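You operate a simulated robot arm through the tools that you are given. There is no shell and no other tool. Be economical: measure what you need, move in short steps, check, and stop when the job is done.

Carry out the task below with a simulated robot arm. There is one attempt and no reset: what you move stays moved.

JOB
Fetch the stone from the top of the grading bench and set it on top of the test gauge. Put the scrub brush on the top of the grading bench away on the middle shelf of the steel shelving. Put the blue banded carton labelled "bolts" from the top of the grading bench in the grey large yellow-handled tray and the blue banded carton that says "clips" in the black bucket. The order is free.

The check looks at the end state, three seconds after you hand in, the way a careful person would. Anything else that was tipped, shoved, dropped, spilled or broken makes it a failure.

ROBOT AND FRAMES
A 7-joint arm with a fingered hand on a trunk, on a base that drives. Base frame: it is fixed to the floor where the robot stands at the start and does not move with it; the origin is under the middle of the robot, x ahead of it, y to its left, z up; the surface under the hand at the start is at about z = 0.8. Readings come in m, degrees, newtons and seconds.
Its first joint turns from -69.0 to 172.0 degrees. Places, roughly: black bucket [0.5, -1.75, 1]; blue banded carton [0.5, -1.25, 0.75]; middle shelf of the steel shelving [-6, -1.3, 0.9]. Payload 5 kg.
Tool frame: the origin (TCP) lies between the finger pads and is the grasp point; the fingertips stand 0.032 m ahead of it; z points along the fingers, y is the line along which they close. Largest opening 0.16 m; the body of the gripper starts 0.089 m behind the TCP. The gripper is a hand of 3 fingers: y runs from the thumb to the fingers, the wrist lies at [0, 0, -0.252] in the tool frame.
Orientation is that of the tool frame in the base frame, as a unit quaternion [w, x, y, z]. With the fingers straight down and closing along the base's y, the tool's x points along the base's -x, its y along +y and its z along -z.

CONTROLS
- The arm moves only by the tool servo_tool. Its argument "commands" is a list of rows, each an object (a shift or turn left out is 0) with "turn": the turn, a rotation vector about the tool's x, y, z in units of 5 degrees (1.0 is 5 degrees), a list of three; "xyz": the shift along the tool's x, y, z in units of 50 mm (1.0 is 50 mm), a list of three. In form: [{"turn": [ax, ay, az], "xyz": [x, y, z]}, ...]. A call has 1 to 8 rows; each row shifts and turns the commanded pose from where the row before left it, along the tool's axes as they then stand. A call with a number of a shift or a turn outside -1 to 1 is refused whole. A row lasts 0.2 s, in which the tool goes at most 0.05 m and 8.6 degrees; a call with a longer step from one row to the next is refused whole. A pose out of reach is approached as far as the arm can. The call stops where the force on the tool passes 40 N (or 10 N more than at its start, if that is more) or the arm is blocked; 0.2 s more then pass. In this call time passes only in rows, and 0.2 s behind the last. The reply holds the time, the measured pose of the TCP, the force on the tool along the base axes, the opening and the grip force, in the units named above and with some noise, with the torque about the TCP (base axes, N m) and any sound that the robot's microphone picked up.
- Cameras (640 x 400 px; columns grow to the right, rows downward): "scene" is now at [0.1247, -0.0435, 1.4824]; the picture's right is [-0.52, -0.86, -0.00], its down [-0.55, 0.33, -0.77] and it looks along [0.66, -0.40, -0.64] (base axes); focal length 249 px, centre (320, 200). "wrist" rides on the gripper at [0.065, -0.004, -0.116] in the tool frame; the picture's right is [0.06, 1.00, 0.00], its down [-0.87, 0.05, -0.49] and it looks along [-0.49, 0.03, 0.87] (tool axes); focal length 261 px, centre (320, 200). There is no depth. A picture from a camera that has moved, and an enlarged one, comes with that camera's place and axes in the base frame and with its lens.
- camera(camera): a new picture of that camera. It takes no simulated time.
- lift_body(by): slides the trunk up (or, below 0, down) by that many m; the arm and the scene camera ride with it, the base frame stays. It gives what a move gives, with no picture.
- base_move(legs): drives the robot by 1 to 6 legs, each [ahead, left, turn to the left] in m, m and degrees, along the robot's own axes; the way and the turn of a leg run together, so that a leg with both is an arc; at most 1.5 m and 180 degrees a leg. The arm and the cameras ride along, it lands a little off, and it stops where it bumps. It gives what a move gives.
- move_fingers(finger1, finger2, thumb_bend): sets how far each is bent, from 0 (flat) to 1 (curled in); at 0.3 the hand is open as for a grip, at 0.7 the pads meet at the TCP. One left out holds its place. A second passes; each finger stops where it meets its share of the squeeze, and holds until it gets a number again. It is the only way to open and close the hand. It gives what a move gives, with no picture; readings hold the bend of each and the force on the fingers (four entries, about 0 where the hand has none), thumb and palm.
- pan_tilt(pan, tilt): turns the head with the scene camera to pan (to the left, within 86 degrees either way) and tilt (down, from -29 to 69), counted from straight ahead of the robot. It gives what a move gives.
- zoom(camera, box): a new picture of the part [left, top, right, bottom] of that camera's present view, enlarged. It takes no simulated time.
- hand_in(): hands the job in; it is judged then, once.

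Work in short steps. Places have to be worked out from the pictures, the camera data and where the tool is seen: move nearer, look again, correct. Check each grasp and each placing, and mend what went wrong. You have 165 turns and 128 pictures in all, those below and enlarged ones among them. Open the gripper and draw the arm clear of the work before you hand the job in, unless the task says otherwise; then end with one line.

The tools are called after "Emit:" as name(argument=value, ...) on one line, values as JSON. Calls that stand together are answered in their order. servo_tool: Moves the arm, as the interface text tells. Its arguments: {"type":"object","properties":{"commands":{"type":"array","items":{"type":"object","properties":{"turn":{"type":"array","items":{"type":"number"}},"xyz":{"type":"array","items":{"type":"number"}}}}}},"required":["commands"]} The other tools are called the same way: lift_body (by) slides the trunk up or down; move_fingers (finger1, finger2, thumb_bend) moves the fingers one by one; base_move (legs) drives the base; pan_tilt (pan, tilt) turns the head that bears the scene camera; camera (camera) takes a picture; zoom (camera, box) takes an enlarged picture of a part of a camera's view; hand_in () hands the job in.

At the start:

```text
t: 0.0
tool_pos: [0.5579, -0.7815, 1.1199]
tcp_rot: [0.001, 0.0, 1.0, 0.0]
force: [-0.4, -0.5, 0.1]
moment: [0.03, -0.02, 0.03]
grip_width: 0.1598
grip_force: 0.0
shape: jaw
bend: [0.3, 0.3, 0.3]
finger forces: [0.1, 0.0, 0.0, 0.0, 0.1, 0.1]
trunk travel left (down, up): [-0.65, 0.29]
robot x, y, heading: [-0.0049, -0.0011, 0.1]
head pan, tilt: [-31.1, 39.9]
```

scene: 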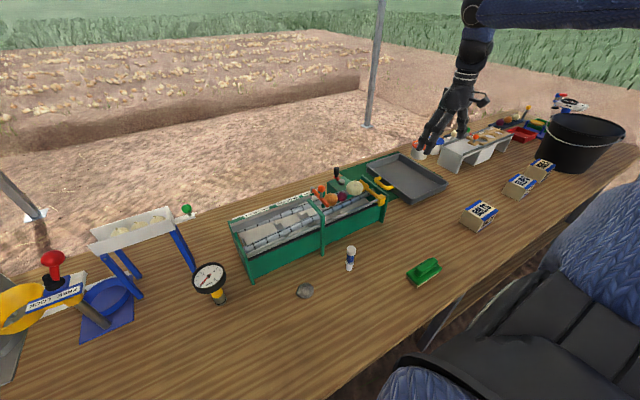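
wrist: 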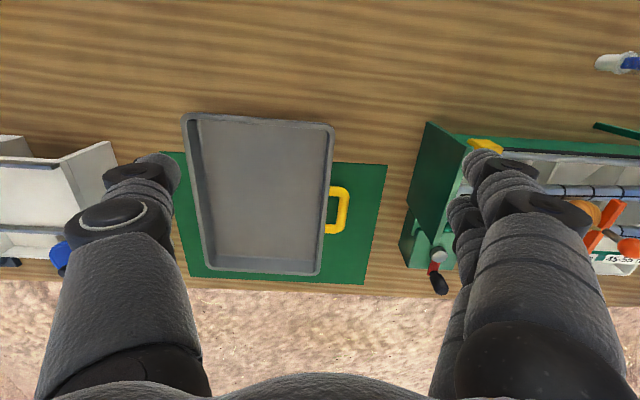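

I'll take enlarged views of the bench to identify the objects before moving anything.

Emit:
zoom(camera="scene", box=[400, 80, 640, 240])

Emit:
zoom(camera="scene", box=[160, 180, 460, 330])

Emit:
zoom(camera="scene", box=[0, 180, 240, 340])

```text
2.50 times, centred on (520, 160) of scene
camera zoom: at [0.1247, -0.0435, 1.4824], right [-0.52, -0.86, 0.0], down [-0.55, 0.33, -0.77], along [0.66, -0.4, -0.64], focal length 622 px, centre (-180, 300)
```

zoom: 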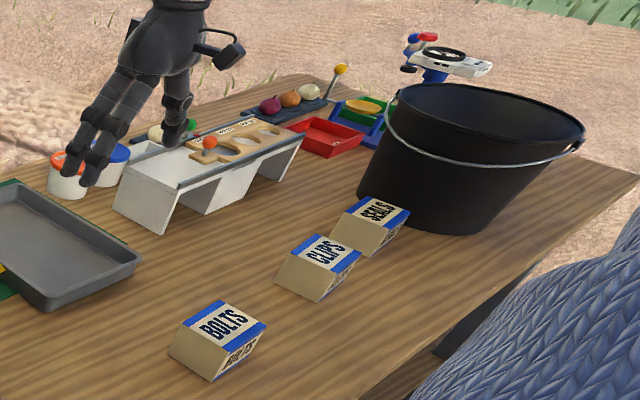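

```text
2.13 times, centred on (310, 255) of scene
camera zoom: at [0.1247, -0.0435, 1.4824], right [-0.52, -0.86, 0.0], down [-0.55, 0.33, -0.77], along [0.66, -0.4, -0.64], focal length 530 px, centre (341, 83)
```

zoom: 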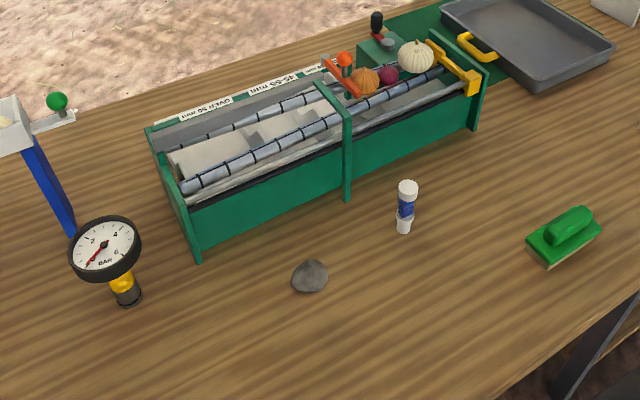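

```text
2.50 times, centred on (120, 260) of scene
camera zoom: at [0.1247, -0.0435, 1.4824], right [-0.52, -0.86, 0.0], down [-0.55, 0.33, -0.77], along [0.66, -0.4, -0.64], focal length 622 px, centre (820, 50)
```

zoom: 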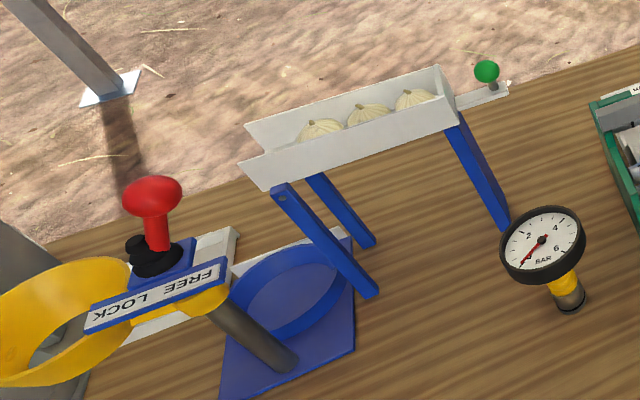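

The hand is over the tray, with the cartons to its right and the bucket further along. The gauge is the BAR dial near y≈0. I raise the hand and swing it left a little before driving right to y≈-1.1.

Emit:
servo_tool(commands=[{"xyz": [0, 0, -1]}, {"xyz": [0, 0, -1]}, {"xyz": [0, 0, -1]}, {"xyz": [0, 0, -1]}, {"xyz": [0, 1, 0]}, {"xyz": [0, 1, 0]}, {"xyz": [0, 1, 0]}, {"xyz": [0, 1, 0]}])

Emit:
base_move(legs=[[0, -0.55, 0]])

Emit:
pan_tilt(pan=-35, tilt=42)

Emit:
camera(camera="scene")

```text
t: 1.8
tool_pos: [0.559, -0.5805, 1.3207]
tcp_rot: [0.0, 0.0, 1.0, -0.001]
force: [0.0, -0.3, -0.4]
moment: [-0.04, 0.03, 0.0]
grip_width: 0.1599
grip_force: 0.1
shape: jaw
bend: [0.3, 0.3, 0.3]
finger forces: [0.0, 0.0, 0.1, 0.0, 0.0, 0.0]
trunk travel left (down, up): [-0.65, 0.29]
robot x, y, heading: [-0.0011, 0.0002, -0.1]
head pan, tilt: [-31.1, 39.9]
```

```text
t: 5.0
tool_pos: [0.5565, -1.1396, 1.3205]
tcp_rot: [-0.001, 0.001, 1.0, 0.0]
force: [-0.2, -0.4, 1.1]
moment: [0.0, -0.03, 0.03]
grip_width: 0.1599
grip_force: 0.1
shape: jaw
bend: [0.3, 0.3, 0.3]
finger forces: [0.1, 0.0, 0.0, 0.0, 0.0, 0.1]
trunk travel left (down, up): [-0.65, 0.29]
robot x, y, heading: [-0.0037, -0.5576, -0.1]
head pan, tilt: [-31.1, 39.9]
```

```text
t: 5.6
tool_pos: [0.558, -1.1388, 1.3204]
tcp_rot: [0.0, 0.001, 1.0, 0.0]
force: [0.3, -0.2, -0.7]
moment: [-0.02, 0.01, 0.0]
grip_width: 0.16
grip_force: 0.0
shape: jaw
bend: [0.3, 0.3, 0.3]
finger forces: [0.0, 0.0, 0.0, 0.1, 0.1, 0.0]
trunk travel left (down, up): [-0.65, 0.29]
robot x, y, heading: [0.0005, -0.5588, -0.2]
head pan, tilt: [-35.0, 42.0]
```

```text
122 pictures are left
camera scene: at [0.1196, -0.6028, 1.4792], right [-0.58, -0.82, 0.0], down [-0.55, 0.39, -0.74], along [0.61, -0.43, -0.67], focal length 249 px, centre (320, 200)
```

scene: 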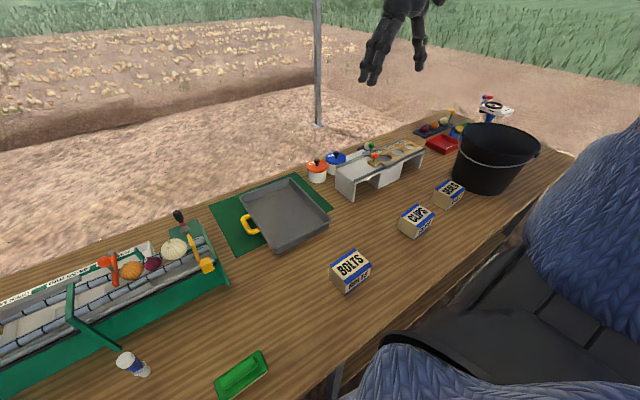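

Still clear. I swing the hand further left and drive 0.5 m more to the right.

Emit:
servo_tool(commands=[{"xyz": [0, 1, 0]}, {"xyz": [0, 1, 0]}, {"xyz": [0, 1, 0]}, {"xyz": [0, 1, 0]}, {"xyz": [0, 1, 0]}, {"xyz": [0, 1, 0]}, {"xyz": [0, 1, 0]}, {"xyz": [0, 1, 0]}])

Emit:
base_move(legs=[[0, -0.55, 0]])

Emit:
pan_tilt(pan=0, tilt=50)

Emit:
camera(camera="scene")

Emit:
camera(camera="wrist")

```text
t: 7.4
tool_pos: [0.5596, -0.7358, 1.3183]
tcp_rot: [-0.001, 0.002, 1.0, 0.0]
force: [0.9, -0.4, 1.0]
moment: [-0.05, 0.06, 0.0]
grip_width: 0.1599
grip_force: 0.0
shape: jaw
bend: [0.3, 0.3, 0.3]
finger forces: [0.1, 0.1, 0.0, 0.0, 0.1, 0.0]
trunk travel left (down, up): [-0.65, 0.29]
robot x, y, heading: [0.0033, -0.5591, -0.1]
head pan, tilt: [-35.0, 42.0]
```

```text
t: 10.7
tool_pos: [0.5524, -1.2607, 1.3197]
tcp_rot: [0.0, -0.01, 1.0, 0.001]
force: [0.3, 0.0, -0.2]
moment: [0.04, 0.06, -0.01]
grip_width: 0.1598
grip_force: 0.0
shape: jaw
bend: [0.3, 0.3, 0.3]
finger forces: [0.0, 0.0, 0.1, 0.0, 0.0, 0.0]
trunk travel left (down, up): [-0.65, 0.29]
robot x, y, heading: [-0.0095, -1.0919, 1.3]
head pan, tilt: [-35.0, 42.0]
stopped in leg 1: the robot was blocked; the commanded pose is now the measured one
```

```text
t: 11.7
tool_pos: [0.5519, -1.2593, 1.32]
tcp_rot: [0.0, -0.011, 1.0, 0.0]
force: [-0.1, 0.6, -0.2]
moment: [0.02, -0.02, 0.02]
grip_width: 0.1601
grip_force: 0.2
shape: jaw
bend: [0.3, 0.3, 0.3]
finger forces: [0.0, 0.0, 0.0, 0.0, 0.0, 0.0]
trunk travel left (down, up): [-0.65, 0.29]
robot x, y, heading: [-0.0136, -1.0895, 1.3]
head pan, tilt: [0.0, 50.0]
```

```text
121 pictures are left
camera scene: at [0.1167, -1.0871, 1.468], right [0.02, -1.0, 0.0], down [-0.77, -0.02, -0.64], along [0.64, 0.01, -0.77], focal length 249 px, centre (320, 200)
```

scene: 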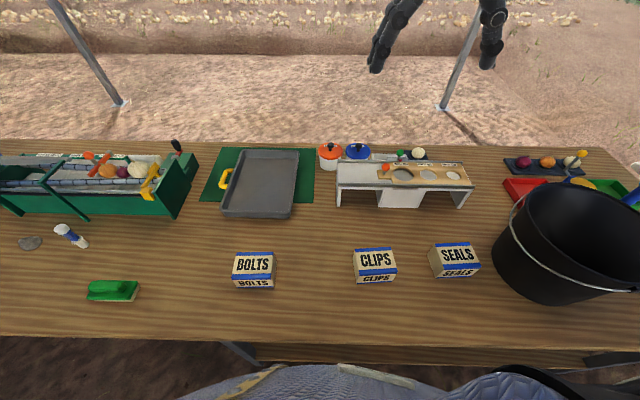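

```text
120 pictures are left
camera wrist: at [0.4867, -1.2652, 1.4347], right [-0.08, 1.0, 0.0], down [0.87, 0.07, 0.49], along [0.49, 0.04, -0.87], focal length 261 px, centre (320, 200)
```

wrist: 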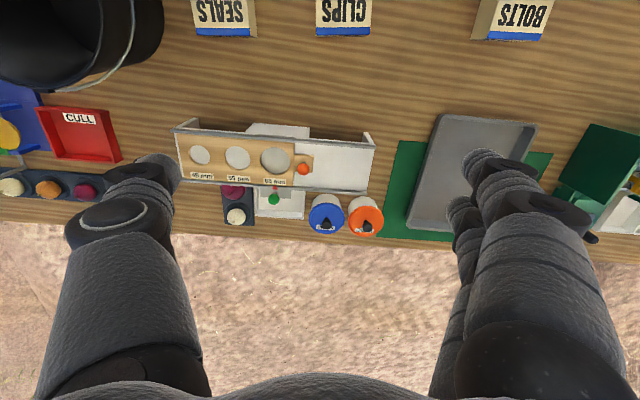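

The base was blocked at y≈-1.09. I look to the right to see what it met.

Emit:
pan_tilt(pan=-85, tilt=45)

Emit:
camera(camera="scene")

```text
t: 13.3
tool_pos: [0.5523, -1.2591, 1.3203]
tcp_rot: [0.0, -0.011, 1.0, 0.001]
force: [0.5, 0.1, -0.4]
moment: [0.01, -0.01, 0.03]
grip_width: 0.16
grip_force: 0.1
shape: jaw
bend: [0.3, 0.3, 0.3]
finger forces: [0.0, 0.0, 0.0, 0.0, 0.1, 0.0]
trunk travel left (down, up): [-0.65, 0.29]
robot x, y, heading: [-0.0114, -1.088, 1.2]
head pan, tilt: [-85.0, 45.0]
```

```text
119 pictures are left
camera scene: at [0.0486, -1.1696, 1.4749], right [-0.99, -0.11, 0.0], down [-0.08, 0.7, -0.71], along [0.08, -0.7, -0.71], focal length 249 px, centre (320, 200)
```

scene: 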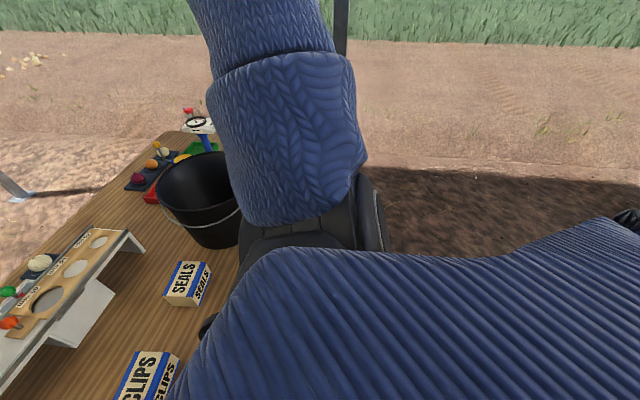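

It seems to have touched the bench's underframe with the base; nothing visible was disturbed. I back off slightly, then bring the hand towards the bolts carton near (0.41, -0.91).

Emit:
base_move(legs=[[-0.02, 0.04, -1.2]])

Emit:
servo_tool(commands=[{"xyz": [0.5, 1, 0.2]}, {"xyz": [0.0, 1, 0]}, {"xyz": [0, 1, 0.2]}, {"xyz": [0, 1, 0]}, {"xyz": [0, 1, 0.2]}, {"xyz": [0, 1, 0]}, {"xyz": [0, 0, 0.9]}, {"xyz": [0, 0, 0.9]}])

Emit:
camera(camera="wrist")

```text
t: 14.2
tool_pos: [0.5259, -1.2282, 1.3223]
tcp_rot: [0.001, -0.001, 1.0, 0.0]
force: [0.1, 0.8, 0.3]
moment: [-0.04, -0.07, 0.01]
grip_width: 0.1599
grip_force: 0.1
shape: jaw
bend: [0.3, 0.3, 0.3]
finger forces: [0.0, 0.0, 0.1, 0.0, 0.0, 0.0]
trunk travel left (down, up): [-0.65, 0.29]
robot x, y, heading: [-0.0304, -1.0487, 0.2]
head pan, tilt: [-85.0, 45.0]
```

```text
refused: row 1 steps farther than a row can; nothing moved
```

```text
118 pictures are left
camera wrist: at [0.4608, -1.233, 1.4359], right [-0.06, 1.0, 0.0], down [0.87, 0.06, 0.49], along [0.49, 0.03, -0.87], focal length 261 px, centre (320, 200)
```

wrist: 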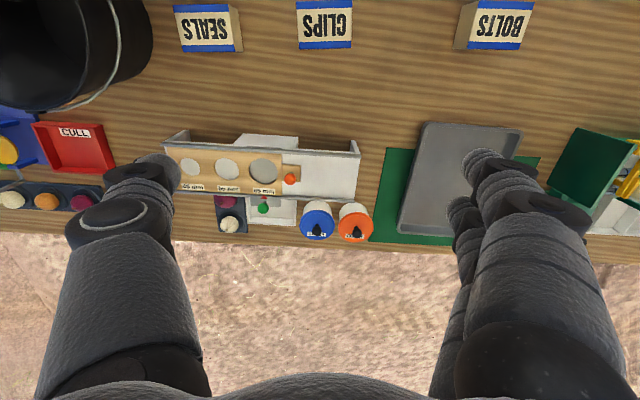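

Rows must stay within 50 mm total length. The wrist view puts bolts at about (0.396, -0.907) with its top near z 0.86, and clips at about (0.41, -1.23). I move over the bolts carton.

Emit:
servo_tool(commands=[{"xyz": [0.36, 0.92, 0]}, {"xyz": [0.36, 0.92, 0]}, {"xyz": [0.36, 0.92, 0]}, {"xyz": [0.36, 0.92, 0]}, {"xyz": [0.36, 0.92, 0]}, {"xyz": [0.36, 0.92, 0]}, {"xyz": [0.36, 0.9, 0]}])

Emit:
servo_tool(commands=[{"xyz": [0, 0, 1]}, {"xyz": [0, 0, 1]}, {"xyz": [0, 0, 1]}, {"xyz": [0, 0, 1]}, {"xyz": [0, 0, 1]}])

Emit:
camera(camera="wrist")

Emit:
pan_tilt(pan=5, tilt=55)

Emit:
camera(camera="scene")

```text
t: 15.8
tool_pos: [0.3831, -1.1167, 1.3288]
tcp_rot: [0.002, 0.0, 1.0, 0.001]
force: [-0.4, -0.3, 0.9]
moment: [0.01, -0.06, 0.03]
grip_width: 0.1597
grip_force: 0.1
shape: jaw
bend: [0.3, 0.3, 0.3]
finger forces: [0.0, 0.1, 0.0, 0.0, 0.1, 0.0]
out of reach, approached as far as the arm can: row 3, 4, 5, 6, 7
trunk travel left (down, up): [-0.65, 0.29]
robot x, y, heading: [-0.0319, -1.0523, 0.1]
head pan, tilt: [-85.0, 45.0]
```

```text
t: 17.0
tool_pos: [0.41, -1.1397, 1.0997]
tcp_rot: [0.001, 0.001, 1.0, 0.001]
force: [0.5, -1.1, -0.6]
moment: [0.04, 0.02, -0.02]
grip_width: 0.1598
grip_force: 0.1
shape: jaw
bend: [0.3, 0.3, 0.3]
finger forces: [0.0, 0.1, 0.0, 0.0, 0.0, 0.1]
out of reach, approached as far as the arm can: row 3, 4, 5
trunk travel left (down, up): [-0.65, 0.29]
robot x, y, heading: [-0.0331, -1.0506, 0.0]
head pan, tilt: [-85.0, 45.0]
```

```text
117 pictures are left
camera wrist: at [0.3461, -1.1439, 1.2145], right [-0.06, 1.0, 0.0], down [0.87, 0.05, 0.49], along [0.49, 0.03, -0.87], focal length 261 px, centre (320, 200)
```

wrist: 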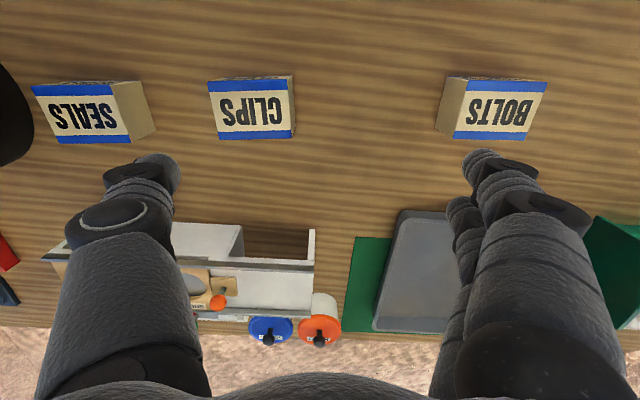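

```text
t: 18.6
tool_pos: [0.4106, -1.137, 1.1007]
tcp_rot: [0.001, -0.001, 1.0, 0.0]
force: [-0.9, -0.1, -0.7]
moment: [0.01, 0.03, 0.0]
grip_width: 0.1602
grip_force: 0.1
shape: jaw
bend: [0.3, 0.3, 0.3]
finger forces: [0.1, 0.0, 0.0, 0.0, 0.1, 0.0]
trunk travel left (down, up): [-0.65, 0.29]
robot x, y, heading: [-0.0337, -1.0516, 0.1]
head pan, tilt: [5.0, 55.0]
```

```text
116 pictures are left
camera scene: at [0.0912, -1.0436, 1.4615], right [0.09, -1.0, 0.0], down [-0.82, -0.07, -0.57], along [0.57, 0.05, -0.82], focal length 249 px, centre (320, 200)
```

scene: 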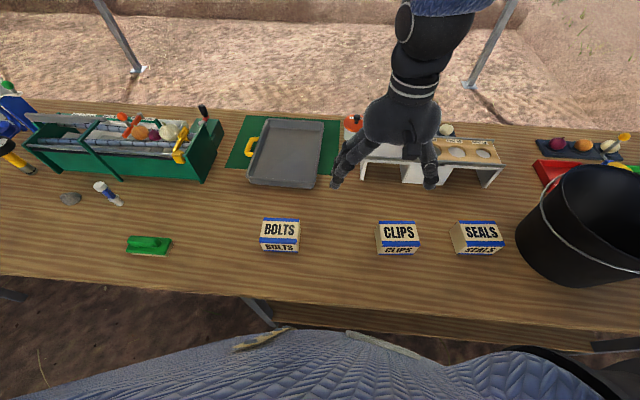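

Close in, the arm runs out of reach, so I back the base 0.12 m to get more workspace and then go to the bolts carton.

Emit:
base_move(legs=[[-0.13, 0.0, 0]])

Emit:
servo_tool(commands=[{"xyz": [-0.8, 0.6, 0]}, {"xyz": [-0.8, 0.6, 0]}, {"xyz": [-0.4, 0.9, 0]}, {"xyz": [0, 1, 0]}, {"xyz": [0, 1, 0]}])

```text
t: 19.9
tool_pos: [0.2762, -1.1399, 1.1013]
tcp_rot: [0.001, 0.0, 1.0, 0.0]
force: [-0.8, 0.0, -0.1]
moment: [0.01, -0.02, 0.03]
grip_width: 0.16
grip_force: 0.0
shape: jaw
bend: [0.3, 0.3, 0.3]
finger forces: [0.1, 0.0, 0.1, 0.1, 0.0, 0.0]
trunk travel left (down, up): [-0.65, 0.29]
robot x, y, heading: [-0.1625, -1.051, -0.2]
head pan, tilt: [5.0, 55.0]
```

```text
t: 21.1
tool_pos: [0.3714, -1.1295, 1.1123]
tcp_rot: [0.0, 0.0, 1.0, 0.002]
force: [1.0, 0.3, -0.3]
moment: [0.0, 0.0, -0.05]
grip_width: 0.16
grip_force: 0.0
shape: jaw
bend: [0.3, 0.3, 0.3]
finger forces: [0.0, 0.1, 0.1, 0.0, 0.0, 0.0]
out of reach, approached as far as the arm can: row 1, 2, 3, 4, 5
trunk travel left (down, up): [-0.65, 0.29]
robot x, y, heading: [-0.1668, -1.0539, -0.0]
head pan, tilt: [5.0, 55.0]
```

Reach is still limited here, probably by a wrist joint. I try yawing the hand with the arm (counter-clockwise from above) while moving outward.

Emit:
servo_tool(commands=[{"turn": [0, 0, -1]}, {"turn": [0, 0, -1]}, {"turn": [0, 0, -1]}, {"turn": [0, 0, -1]}, {"turn": [0, 0, -1]}, {"turn": [0, 0, -1]}])

```text
t: 22.5
tool_pos: [0.3701, -1.131, 1.1119]
tcp_rot: [0.0, -0.259, 0.966, 0.003]
force: [0.0, 0.2, -0.5]
moment: [0.0, -0.02, 0.01]
grip_width: 0.1601
grip_force: 0.1
shape: jaw
bend: [0.3, 0.3, 0.3]
finger forces: [0.1, 0.1, 0.0, 0.1, 0.0, 0.1]
trunk travel left (down, up): [-0.65, 0.29]
robot x, y, heading: [-0.1646, -1.0522, -0.0]
head pan, tilt: [5.0, 55.0]
```

Yaw went well. I now move along base +y, which is tool (-0.5, 0.866), and see whether it follows.

Emit:
servo_tool(commands=[{"xyz": [-0.5, 0.86, 0]}, {"xyz": [-0.5, 0.86, 0]}, {"xyz": [-0.5, 0.86, 0]}, {"xyz": [-0.5, 0.86, 0]}])

```text
t: 23.5
tool_pos: [0.3694, -1.1298, 1.113]
tcp_rot: [0.001, -0.259, 0.966, 0.001]
force: [-0.5, 0.3, -0.7]
moment: [-0.03, 0.0, -0.03]
grip_width: 0.1598
grip_force: 0.1
shape: jaw
bend: [0.3, 0.3, 0.3]
finger forces: [0.0, 0.0, 0.0, 0.0, 0.1, 0.0]
out of reach, approached as far as the arm can: row 1, 2, 3, 4
trunk travel left (down, up): [-0.65, 0.29]
robot x, y, heading: [-0.1635, -1.051, -0.2]
head pan, tilt: [5.0, 55.0]
```

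The limit is at about -8° of heading from the robot, so the arm works to the robot's right side. I undo the yaw and drive left, so that the cartons and tray lie to the robot's right.

Emit:
servo_tool(commands=[{"turn": [0, 0, 1]}, {"turn": [0, 0, 1]}, {"turn": [0, 0, 1]}, {"turn": [0, 0, 1]}, {"turn": [0, 0, 1]}, {"turn": [0, 0, 1]}])

Emit:
base_move(legs=[[0, 0.55, 0], [0.1, 0, 0]])

```text
t: 24.9
tool_pos: [0.3698, -1.1294, 1.1116]
tcp_rot: [0.0, 0.0, 1.0, 0.001]
force: [0.0, 0.2, 0.1]
moment: [-0.01, 0.03, 0.0]
grip_width: 0.1599
grip_force: 0.1
shape: jaw
bend: [0.3, 0.3, 0.3]
finger forces: [0.0, 0.0, 0.0, 0.0, 0.0, 0.0]
trunk travel left (down, up): [-0.65, 0.29]
robot x, y, heading: [-0.1638, -1.0532, -0.1]
head pan, tilt: [5.0, 55.0]
```

```text
t: 28.9
tool_pos: [0.4718, -0.5787, 1.11]
tcp_rot: [-0.001, 0.002, 1.0, 0.001]
force: [0.3, 0.1, -0.3]
moment: [0.01, 0.05, 0.03]
grip_width: 0.16
grip_force: 0.0
shape: jaw
bend: [0.3, 0.3, 0.3]
finger forces: [0.0, 0.0, 0.0, 0.0, 0.1, 0.0]
trunk travel left (down, up): [-0.65, 0.29]
robot x, y, heading: [-0.065, -0.499, -0.1]
head pan, tilt: [5.0, 55.0]
```

Now move over the bolts carton from (0.472, -0.579) to about (0.394, -0.903).

Emit:
servo_tool(commands=[{"xyz": [0.22, -0.925, 0]}, {"xyz": [0.22, -0.925, 0]}, {"xyz": [0.22, -0.925, 0]}, {"xyz": [0.22, -0.925, 0]}, {"xyz": [0.22, -0.925, 0]}, {"xyz": [0.22, -0.925, 0]}, {"xyz": [0.22, -0.925, 0]}, {"xyz": [0, 0, 1]}])

Emit:
camera(camera="wrist")

Emit:
pan_tilt(pan=-30, tilt=50)

Emit:
camera(camera="scene")

```text
t: 30.7
tool_pos: [0.3949, -0.9043, 1.0595]
tcp_rot: [-0.002, 0.002, 1.0, 0.001]
force: [1.0, -0.7, 0.0]
moment: [0.0, 0.06, 0.0]
grip_width: 0.1601
grip_force: 0.0
shape: jaw
bend: [0.3, 0.3, 0.3]
finger forces: [0.1, 0.1, 0.1, 0.0, 0.0, 0.0]
trunk travel left (down, up): [-0.65, 0.29]
robot x, y, heading: [-0.058, -0.5004, -0.1]
head pan, tilt: [5.0, 55.0]
```

```text
115 pictures are left
camera wrist: at [0.3295, -0.908, 1.1743], right [-0.06, 1.0, 0.0], down [0.87, 0.05, 0.49], along [0.49, 0.03, -0.87], focal length 261 px, centre (320, 200)
```

wrist: 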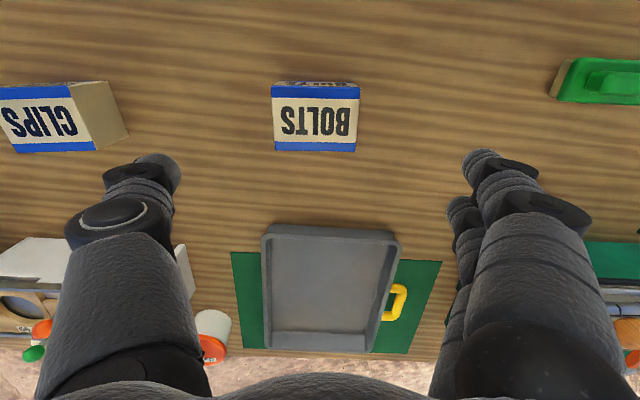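

```text
t: 31.7
tool_pos: [0.3924, -0.9032, 1.0607]
tcp_rot: [0.0, 0.002, 1.0, 0.002]
force: [-0.1, 0.2, -0.1]
moment: [0.01, -0.03, 0.01]
grip_width: 0.1597
grip_force: 0.1
shape: jaw
bend: [0.3, 0.3, 0.3]
finger forces: [0.1, 0.0, 0.0, 0.0, 0.0, 0.0]
trunk travel left (down, up): [-0.65, 0.29]
robot x, y, heading: [-0.0618, -0.5003, -0.3]
head pan, tilt: [-30.0, 50.0]
```

```text
114 pictures are left
camera scene: at [0.055, -0.5376, 1.468], right [-0.5, -0.86, 0.0], down [-0.66, 0.38, -0.64], along [0.56, -0.32, -0.77], focal length 249 px, centre (320, 200)
```

scene: 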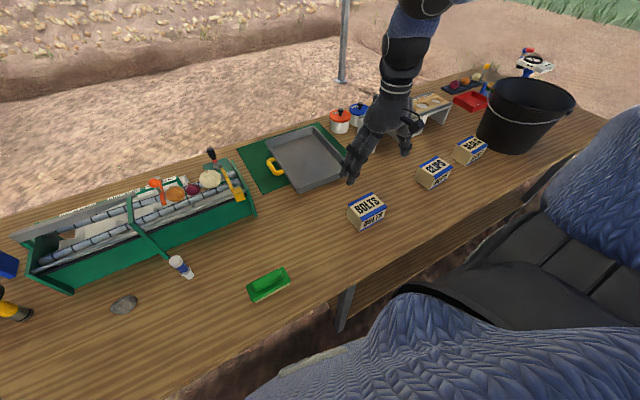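

The carton sits centred below the hand at (0.396, -0.907). I descend to TCP z≈0.85.

Emit:
servo_tool(commands=[{"xyz": [-0.06, -0.08, 0.9]}, {"xyz": [0, 0, 0.9]}, {"xyz": [0, 0, 0.8]}, {"xyz": [0, 0, 0.8]}, {"xyz": [0, 0, 0.8]}])

Emit:
camera(camera="wrist")

Emit:
zoom(camera="scene", box=[280, 120, 480, 245])

```text
t: 32.9
tool_pos: [0.3945, -0.9074, 0.85]
tcp_rot: [0.0, 0.002, 1.0, 0.002]
force: [-0.3, 0.0, 0.4]
moment: [0.0, 0.03, 0.01]
grip_width: 0.1598
grip_force: 0.0
shape: jaw
bend: [0.3, 0.3, 0.3]
finger forces: [0.0, 0.0, 0.1, 0.0, 0.0, 0.1]
trunk travel left (down, up): [-0.65, 0.29]
robot x, y, heading: [-0.0598, -0.4984, -0.2]
head pan, tilt: [-30.0, 50.0]
```

```text
113 pictures are left
camera wrist: at [0.3301, -0.9114, 0.9644], right [-0.06, 1.0, 0.0], down [0.87, 0.05, 0.49], along [0.49, 0.03, -0.87], focal length 261 px, centre (320, 200)
```

wrist: 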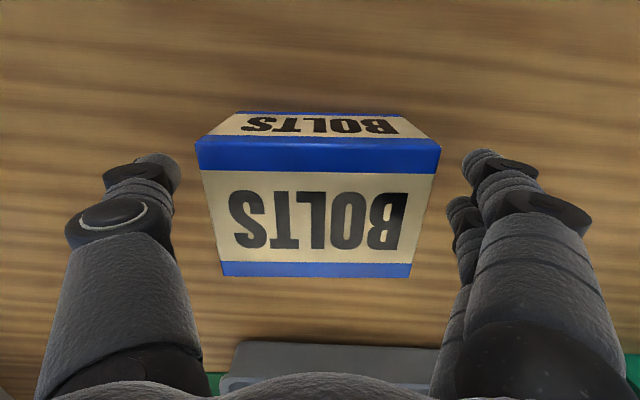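

```text
3.20 times, centred on (380, 182) of scene
camera zoom: at [0.0566, -0.5384, 1.4679], right [-0.5, -0.86, 0.0], down [-0.66, 0.39, -0.64], along [0.55, -0.32, -0.77], focal length 796 px, centre (128, 256)
```

zoom: 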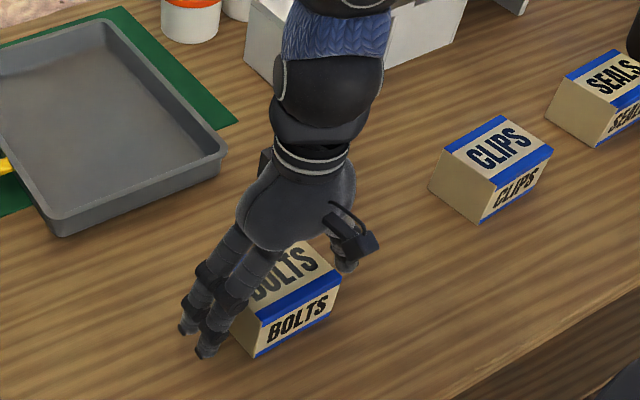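

The carton is between thumb and fingers, centred to within a few mm. Closing.

Emit:
move_fingers(finger1=0.7, finger2=0.7, thumb_bend=0.7)

Emit:
camera(camera="wrist")

```text
t: 33.9
tool_pos: [0.3948, -0.9057, 0.8518]
tcp_rot: [-0.001, 0.002, 1.0, 0.002]
force: [-0.3, -1.1, 0.5]
moment: [0.18, 0.04, 0.01]
grip_width: 0.1026
grip_force: 20.7
shape: fingers
bend: [0.45, 0.45, 0.54]
finger forces: [9.9, 10.7, 0.1, 0.0, 22.2, 0.0]
trunk travel left (down, up): [-0.65, 0.29]
robot x, y, heading: [-0.0604, -0.5011, -0.5]
head pan, tilt: [-30.0, 50.0]
```

```text
111 pictures are left
camera wrist: at [0.3295, -0.9106, 0.9656], right [-0.06, 1.0, 0.0], down [0.87, 0.05, 0.49], along [0.49, 0.03, -0.87], focal length 261 px, centre (320, 200)
```

wrist: 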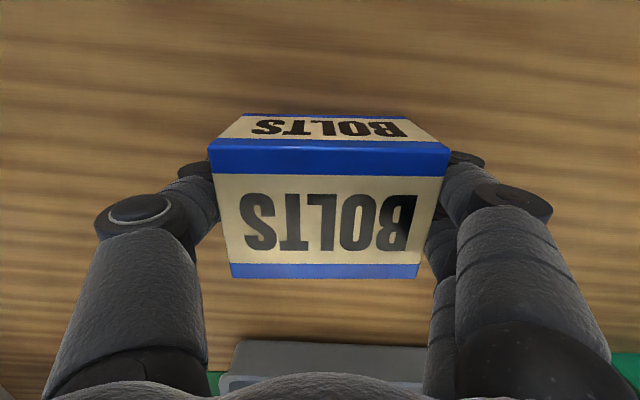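

Firm grasp (about 20 N). I lift 0.15 m, then carry it over the tray, whose centre I judge at about (0.73, -0.867).

Emit:
servo_tool(commands=[{"xyz": [0, 0, -1]}, {"xyz": [0, 0, -1]}, {"xyz": [0, 0, -1]}])

Emit:
servo_tool(commands=[{"xyz": [-0.92, 0.1, 0]}, {"xyz": [-0.92, 0.1, 0]}, {"xyz": [-0.92, 0.1, 0]}, {"xyz": [-0.92, 0.1, 0]}, {"xyz": [-0.92, 0.1, 0]}, {"xyz": [-0.92, 0.1, 0]}, {"xyz": [-0.92, 0.1, 0]}])

Emit:
camera(camera="wrist")

Emit:
zoom(camera="scene", box=[200, 80, 440, 230])

```text
t: 34.7
tool_pos: [0.3932, -0.9026, 1.0041]
tcp_rot: [0.0, 0.001, 1.0, 0.001]
force: [-0.5, -0.5, -1.7]
moment: [-0.05, -0.03, 0.03]
grip_width: 0.1028
grip_force: 21.2
shape: fingers
bend: [0.45, 0.44, 0.54]
finger forces: [10.2, 11.0, 0.0, 0.0, 21.1, 0.0]
trunk travel left (down, up): [-0.65, 0.29]
robot x, y, heading: [-0.0601, -0.5056, -0.2]
head pan, tilt: [-30.0, 50.0]
```

```text
t: 36.3
tool_pos: [0.719, -0.8724, 1.0]
tcp_rot: [-0.001, 0.002, 1.0, 0.003]
force: [0.8, -0.7, -2.0]
moment: [0.01, 0.02, 0.01]
grip_width: 0.1024
grip_force: 20.9
shape: fingers
bend: [0.45, 0.44, 0.54]
finger forces: [10.0, 10.8, 0.0, 0.1, 20.7, 0.1]
trunk travel left (down, up): [-0.65, 0.29]
robot x, y, heading: [-0.0662, -0.4996, -0.2]
head pan, tilt: [-30.0, 50.0]
```

```text
110 pictures are left
camera wrist: at [0.6544, -0.8763, 1.1144], right [-0.06, 1.0, 0.0], down [0.87, 0.05, 0.49], along [0.49, 0.03, -0.87], focal length 261 px, centre (320, 200)
```

wrist: 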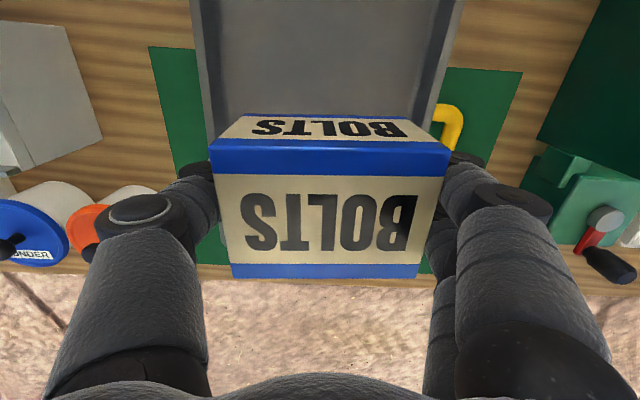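

```text
2.67 times, centred on (320, 155) of scene
camera zoom: at [0.0573, -0.5377, 1.4678], right [-0.5, -0.86, 0.0], down [-0.66, 0.39, -0.64], along [0.55, -0.32, -0.77], focal length 663 px, centre (320, 320)
```

zoom: 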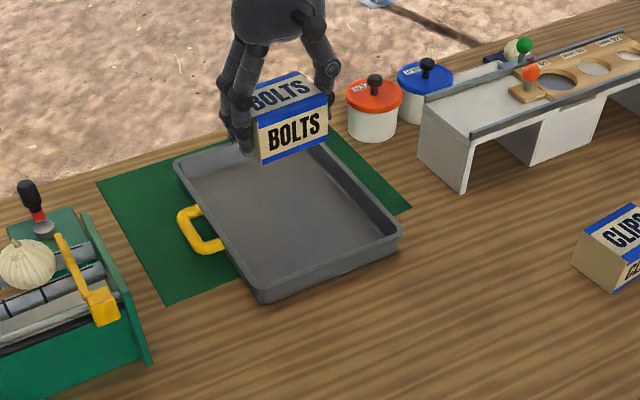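

The tray's interior spans about y -0.98 to -0.765 and x 0.58 to 0.88, so the carton is over its middle. I lower it to the tray floor.

Emit:
servo_tool(commands=[{"xyz": [0, 0, 0.8]}, {"xyz": [0, 0, 0.7]}, {"xyz": [0, 0, 0.6]}, {"xyz": [0, 0, 0.5]}, {"xyz": [0, 0, 0.15]}, {"xyz": [0, 0, 0.1]}])

Emit:
zoom(camera="scene", box=[200, 80, 440, 230])

```text
t: 37.7
tool_pos: [0.7174, -0.8719, 0.858]
tcp_rot: [0.0, 0.002, 1.0, 0.002]
force: [-0.2, 0.1, -2.6]
moment: [-0.02, 0.08, -0.02]
grip_width: 0.1022
grip_force: 20.8
shape: fingers
bend: [0.45, 0.44, 0.54]
finger forces: [10.0, 10.7, 0.1, 0.1, 20.7, 0.0]
trunk travel left (down, up): [-0.65, 0.29]
robot x, y, heading: [-0.0641, -0.5013, -0.3]
head pan, tilt: [-30.0, 50.0]
```

```text
2.67 times, centred on (320, 155) of scene
camera zoom: at [0.056, -0.538, 1.4679], right [-0.5, -0.86, 0.0], down [-0.66, 0.39, -0.64], along [0.56, -0.32, -0.77], focal length 663 px, centre (320, 320)
```

zoom: 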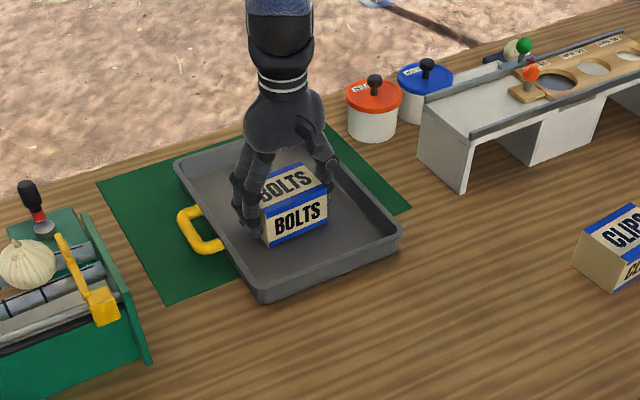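

Not yet supported (force still just the weight). I lower a few more mm, stopping on contact.

Emit:
servo_tool(commands=[{"xyz": [0, 0, 0.06]}, {"xyz": [0, 0, 0.06]}])

```text
t: 38.3
tool_pos: [0.7177, -0.8715, 0.8563]
tcp_rot: [0.002, 0.002, 1.0, 0.002]
force: [0.0, -5.3, 24.2]
moment: [0.51, -0.02, 0.04]
grip_width: 0.1024
grip_force: 21.4
shape: fingers
bend: [0.45, 0.45, 0.54]
finger forces: [9.3, 9.6, 0.0, 0.1, 23.8, 0.1]
trunk travel left (down, up): [-0.65, 0.29]
robot x, y, heading: [-0.0654, -0.5013, 0.0]
head pan, tilt: [-30.0, 50.0]
```

Contact: the carton stands on the tray floor. I ease up 2 mm, open partway, and rise.

Emit:
servo_tool(commands=[{"xyz": [0, 0, -0.04]}])

Emit:
move_fingers(finger1=0.37, finger2=0.37, thumb_bend=0.43)

Emit:
servo_tool(commands=[{"xyz": [0, 0, -0.6]}, {"xyz": [0, 0, -1]}, {"xyz": [0, 0, -1]}, {"xyz": [0, 0, -1]}])

Emit:
camera(camera="scene")

```text
t: 38.7
tool_pos: [0.7169, -0.873, 0.8551]
tcp_rot: [0.001, 0.002, 1.0, 0.002]
force: [3.0, -4.3, 17.3]
moment: [0.5, -0.05, 0.01]
grip_width: 0.1027
grip_force: 22.1
shape: fingers
bend: [0.45, 0.45, 0.54]
finger forces: [9.5, 9.8, 0.0, 0.0, 23.6, 0.0]
trunk travel left (down, up): [-0.65, 0.29]
robot x, y, heading: [-0.0648, -0.5019, -0.5]
head pan, tilt: [-30.0, 50.0]
```

```text
t: 39.7
tool_pos: [0.7172, -0.8725, 0.8544]
tcp_rot: [0.0, 0.002, 1.0, 0.001]
force: [0.2, 0.1, 0.0]
moment: [0.0, -0.02, 0.02]
grip_width: 0.1274
grip_force: 0.1
shape: fingers
bend: [0.37, 0.37, 0.43]
finger forces: [0.0, 0.0, 0.1, 0.0, 0.0, 0.1]
trunk travel left (down, up): [-0.65, 0.29]
robot x, y, heading: [-0.0634, -0.499, -0.2]
head pan, tilt: [-30.0, 50.0]
```

```text
t: 40.7
tool_pos: [0.7162, -0.8723, 1.0358]
tcp_rot: [0.001, 0.001, 1.0, 0.001]
force: [-0.1, 0.0, 0.8]
moment: [-0.02, -0.01, -0.04]
grip_width: 0.1277
grip_force: 0.1
shape: fingers
bend: [0.37, 0.37, 0.43]
finger forces: [0.0, 0.0, 0.1, 0.0, 0.0, 0.0]
trunk travel left (down, up): [-0.65, 0.29]
robot x, y, heading: [-0.0654, -0.501, -0.4]
head pan, tilt: [-30.0, 50.0]
```

```text
107 pictures are left
camera scene: at [0.0539, -0.5369, 1.4681], right [-0.5, -0.86, 0.0], down [-0.66, 0.39, -0.64], along [0.56, -0.32, -0.77], focal length 249 px, centre (320, 200)
```

scene: 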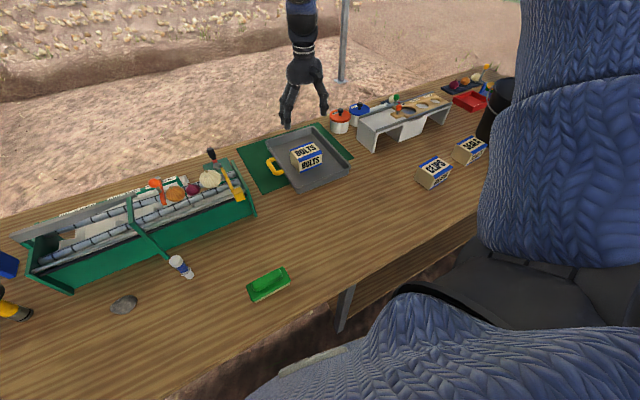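

Bolts is in the tray. I raise and retract the hand, then drive 0.5 m right for the clips carton.

Emit:
servo_tool(commands=[{"xyz": [0, 0, -1]}, {"xyz": [0.7, 0, -0.7]}, {"xyz": [0.7, 0, -0.7]}, {"xyz": [1, 0, 0]}, {"xyz": [1, 0, 0]}, {"xyz": [1, 0, 0]}])

Emit:
move_fingers(finger1=0.3, finger2=0.3, thumb_bend=0.3)

Emit:
base_move(legs=[[-0.03, -0.5, 0]])

Emit:
camera(camera="wrist")

Emit:
pan_tilt(pan=-40, tilt=50)

Emit:
camera(camera="scene")

```text
t: 42.1
tool_pos: [0.4957, -0.8721, 1.1553]
tcp_rot: [0.001, 0.0, 1.0, 0.002]
force: [-0.3, -1.3, -0.6]
moment: [0.0, -0.03, -0.03]
grip_width: 0.1279
grip_force: 0.1
shape: fingers
bend: [0.37, 0.37, 0.43]
finger forces: [0.0, 0.1, 0.0, 0.1, 0.0, 0.0]
trunk travel left (down, up): [-0.65, 0.29]
robot x, y, heading: [-0.0643, -0.5012, -0.3]
head pan, tilt: [-30.0, 50.0]
```

```text
t: 43.1
tool_pos: [0.4974, -0.8719, 1.1537]
tcp_rot: [0.0, 0.002, 1.0, 0.002]
force: [-1.1, 1.0, 0.0]
moment: [-0.02, 0.03, -0.01]
grip_width: 0.1675
grip_force: 0.0
shape: fingers
bend: [0.3, 0.3, 0.3]
finger forces: [0.0, 0.1, 0.0, 0.0, 0.1, 0.0]
trunk travel left (down, up): [-0.65, 0.29]
robot x, y, heading: [-0.0628, -0.5049, -0.3]
head pan, tilt: [-30.0, 50.0]
```

```text
t: 46.0
tool_pos: [0.4677, -1.3685, 1.1552]
tcp_rot: [-0.001, -0.001, 1.0, 0.002]
force: [-1.1, 0.3, 0.0]
moment: [0.01, 0.02, 0.02]
grip_width: 0.1675
grip_force: 0.1
shape: fingers
bend: [0.3, 0.3, 0.3]
finger forces: [0.1, 0.0, 0.1, 0.0, 0.1, 0.0]
trunk travel left (down, up): [-0.65, 0.29]
robot x, y, heading: [-0.0946, -0.9961, -0.0]
head pan, tilt: [-30.0, 50.0]
```

```text
106 pictures are left
camera wrist: at [0.4035, -1.3734, 1.2683], right [-0.06, 1.0, 0.0], down [0.87, 0.05, 0.49], along [0.49, 0.03, -0.87], focal length 261 px, centre (320, 200)
```

wrist: 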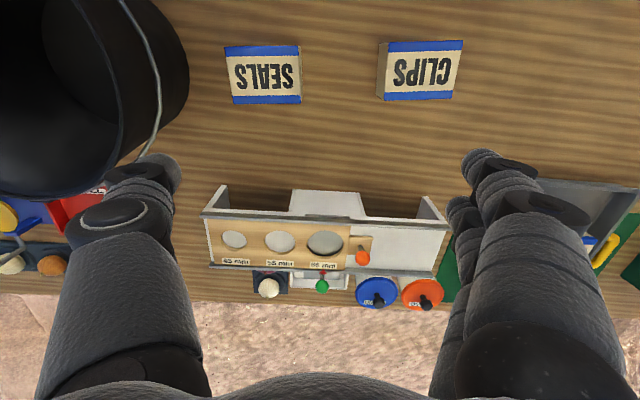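

```text
t: 46.7
tool_pos: [0.4685, -1.3677, 1.1532]
tcp_rot: [0.0, -0.001, 1.0, 0.002]
force: [-0.1, 0.0, 0.2]
moment: [-0.03, -0.01, -0.03]
grip_width: 0.1676
grip_force: 0.0
shape: fingers
bend: [0.3, 0.3, 0.3]
finger forces: [0.0, 0.0, 0.0, 0.0, 0.1, 0.0]
trunk travel left (down, up): [-0.65, 0.29]
robot x, y, heading: [-0.0974, -0.9934, 0.1]
head pan, tilt: [-40.0, 50.0]
```

```text
105 pictures are left
camera scene: at [0.017, -1.0466, 1.468], right [-0.64, -0.77, 0.0], down [-0.59, 0.49, -0.64], along [0.49, -0.41, -0.77], focal length 249 px, centre (320, 200)
```

scene: 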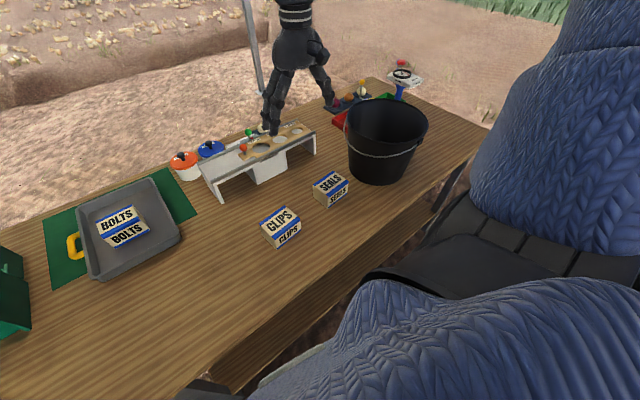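

Clips is at (0.416, -1.230) and the bucket centre near (0.425, -1.67), with its rim around z 1.0 and 0.27 m across. I go over clips and descend partway.

Emit:
servo_tool(commands=[{"xyz": [0.34, 0.92, 0]}, {"xyz": [0.34, 0.92, 0]}, {"xyz": [0.34, 0.92, 0]}, {"xyz": [0, 0, 1]}, {"xyz": [0, 0, 1]}, {"xyz": [0, 0, 1]}])

Emit:
camera(camera="wrist")

```text
t: 48.1
tool_pos: [0.4188, -1.2307, 1.0042]
tcp_rot: [-0.001, 0.001, 1.0, 0.003]
force: [0.6, 0.2, -0.4]
moment: [-0.01, 0.02, -0.05]
grip_width: 0.1682
grip_force: 0.0
shape: fingers
bend: [0.3, 0.3, 0.3]
finger forces: [0.0, 0.1, 0.0, 0.0, 0.0, 0.0]
trunk travel left (down, up): [-0.65, 0.29]
robot x, y, heading: [-0.0957, -1.0019, -0.2]
head pan, tilt: [-40.0, 50.0]
```

```text
104 pictures are left
camera wrist: at [0.3535, -1.2354, 1.1177], right [-0.06, 1.0, 0.0], down [0.87, 0.05, 0.49], along [0.49, 0.04, -0.87], focal length 261 px, centre (320, 200)
```

wrist: 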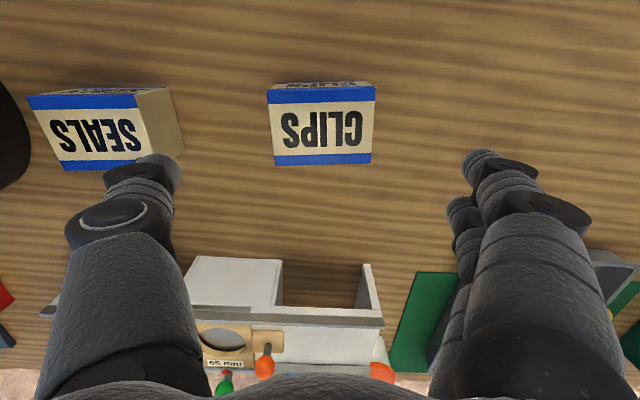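

Aligned, and the thumb has about 5 cm to the seals carton. Descend and grasp.

Emit:
servo_tool(commands=[{"xyz": [0, 0, 1]}, {"xyz": [0, 0, 1]}, {"xyz": [0, 0, 0.6]}, {"xyz": [0, 0, 0.44]}])

Emit:
camera(camera="wrist")

```text
t: 49.1
tool_pos: [0.4175, -1.2293, 0.8525]
tcp_rot: [0.0, -0.001, 1.0, 0.002]
force: [0.5, 0.5, -0.6]
moment: [0.03, 0.02, 0.0]
grip_width: 0.1679
grip_force: 0.1
shape: fingers
bend: [0.3, 0.3, 0.3]
finger forces: [0.0, 0.0, 0.0, 0.0, 0.0, 0.1]
trunk travel left (down, up): [-0.65, 0.29]
robot x, y, heading: [-0.0943, -1.0001, -0.0]
head pan, tilt: [-40.0, 50.0]
```

```text
103 pictures are left
camera wrist: at [0.3525, -1.2345, 0.9667], right [-0.06, 1.0, 0.0], down [0.87, 0.05, 0.49], along [0.49, 0.03, -0.87], focal length 261 px, centre (320, 200)
```

wrist: 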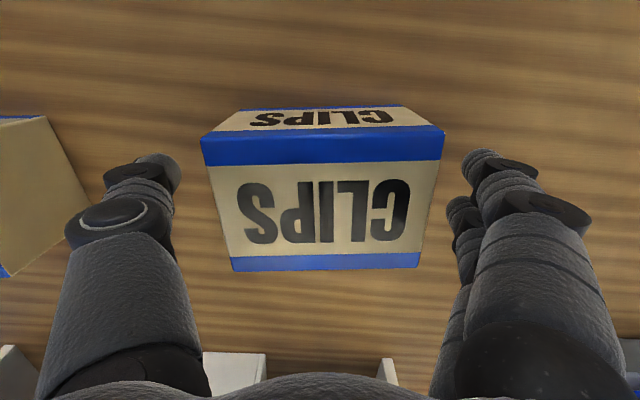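

Well straddled; closing on it.

Emit:
move_fingers(finger1=0.7, finger2=0.7, thumb_bend=0.7)

Emit:
servo_tool(commands=[{"xyz": [0, 0, -1]}, {"xyz": [0, 0, -1]}, {"xyz": [0, 0, -1]}, {"xyz": [0, 0, -1]}, {"xyz": [0, 0, -1]}, {"xyz": [0, 0, -1]}])

Emit:
camera(camera="wrist")

```text
t: 50.1
tool_pos: [0.4173, -1.2295, 0.8539]
tcp_rot: [0.0, -0.001, 1.0, 0.001]
force: [-1.3, -1.7, 0.9]
moment: [0.17, 0.0, 0.0]
grip_width: 0.1022
grip_force: 20.9
shape: fingers
bend: [0.45, 0.44, 0.54]
finger forces: [9.8, 10.4, 0.1, 0.0, 21.6, 0.1]
trunk travel left (down, up): [-0.65, 0.29]
robot x, y, heading: [-0.0939, -0.9967, 0.1]
head pan, tilt: [-40.0, 50.0]
```

```text
t: 51.5
tool_pos: [0.4155, -1.2311, 1.1539]
tcp_rot: [0.001, -0.001, 1.0, 0.002]
force: [-0.1, 0.4, -2.6]
moment: [0.0, -0.04, 0.0]
grip_width: 0.1021
grip_force: 21.2
shape: fingers
bend: [0.45, 0.44, 0.54]
finger forces: [9.9, 10.6, 0.0, 0.0, 20.4, 0.0]
trunk travel left (down, up): [-0.65, 0.29]
robot x, y, heading: [-0.0946, -0.9959, -0.2]
head pan, tilt: [-40.0, 50.0]
```

```text
102 pictures are left
camera wrist: at [0.3507, -1.2348, 1.2692], right [-0.06, 1.0, 0.0], down [0.87, 0.05, 0.49], along [0.49, 0.03, -0.87], focal length 261 px, centre (320, 200)
```

wrist: 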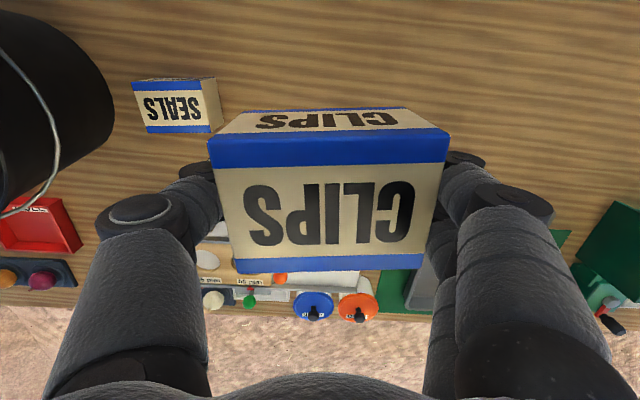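

Clips is held. I raise a little and move towards the bucket, checking its rim partway.

Emit:
servo_tool(commands=[{"xyz": [0, -0.3, -0.9]}, {"xyz": [0, -1, 0]}, {"xyz": [0, -1, 0]}, {"xyz": [0, -1, 0]}, {"xyz": [0, -1, 0]}, {"xyz": [0, -1, 0]}, {"xyz": [0, -1, 0]}])

Emit:
camera(camera="wrist")

Emit:
zoom(camera="scene", box=[240, 30, 480, 200])

```text
t: 53.1
tool_pos: [0.418, -1.5473, 1.1985]
tcp_rot: [0.001, -0.001, 1.0, 0.003]
force: [0.1, -0.8, -3.0]
moment: [0.01, -0.02, 0.01]
grip_width: 0.102
grip_force: 19.9
shape: fingers
bend: [0.45, 0.44, 0.54]
finger forces: [9.7, 10.3, 0.1, 0.0, 20.1, 0.0]
trunk travel left (down, up): [-0.65, 0.29]
robot x, y, heading: [-0.0942, -0.9977, -0.0]
head pan, tilt: [-40.0, 50.0]
```

```text
101 pictures are left
camera wrist: at [0.3537, -1.5519, 1.3122], right [-0.06, 1.0, 0.01], down [0.87, 0.05, 0.49], along [0.49, 0.04, -0.87], focal length 261 px, centre (320, 200)
```

wrist: 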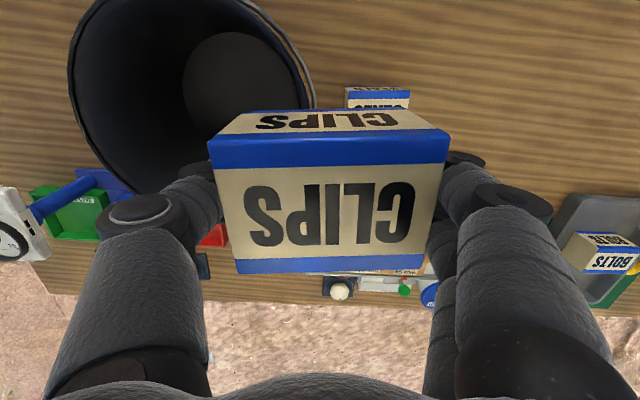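

```text
2.35 times, centred on (360, 115) of scene
camera zoom: at [0.0172, -1.0491, 1.4679], right [-0.64, -0.77, 0.0], down [-0.59, 0.49, -0.64], along [0.49, -0.41, -0.77], focal length 585 px, centre (226, 400)
```

zoom: 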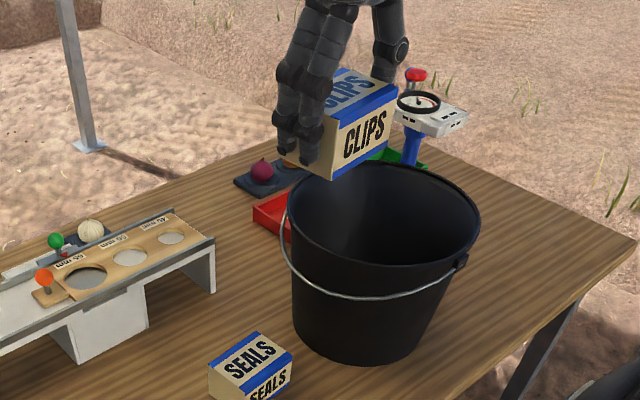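

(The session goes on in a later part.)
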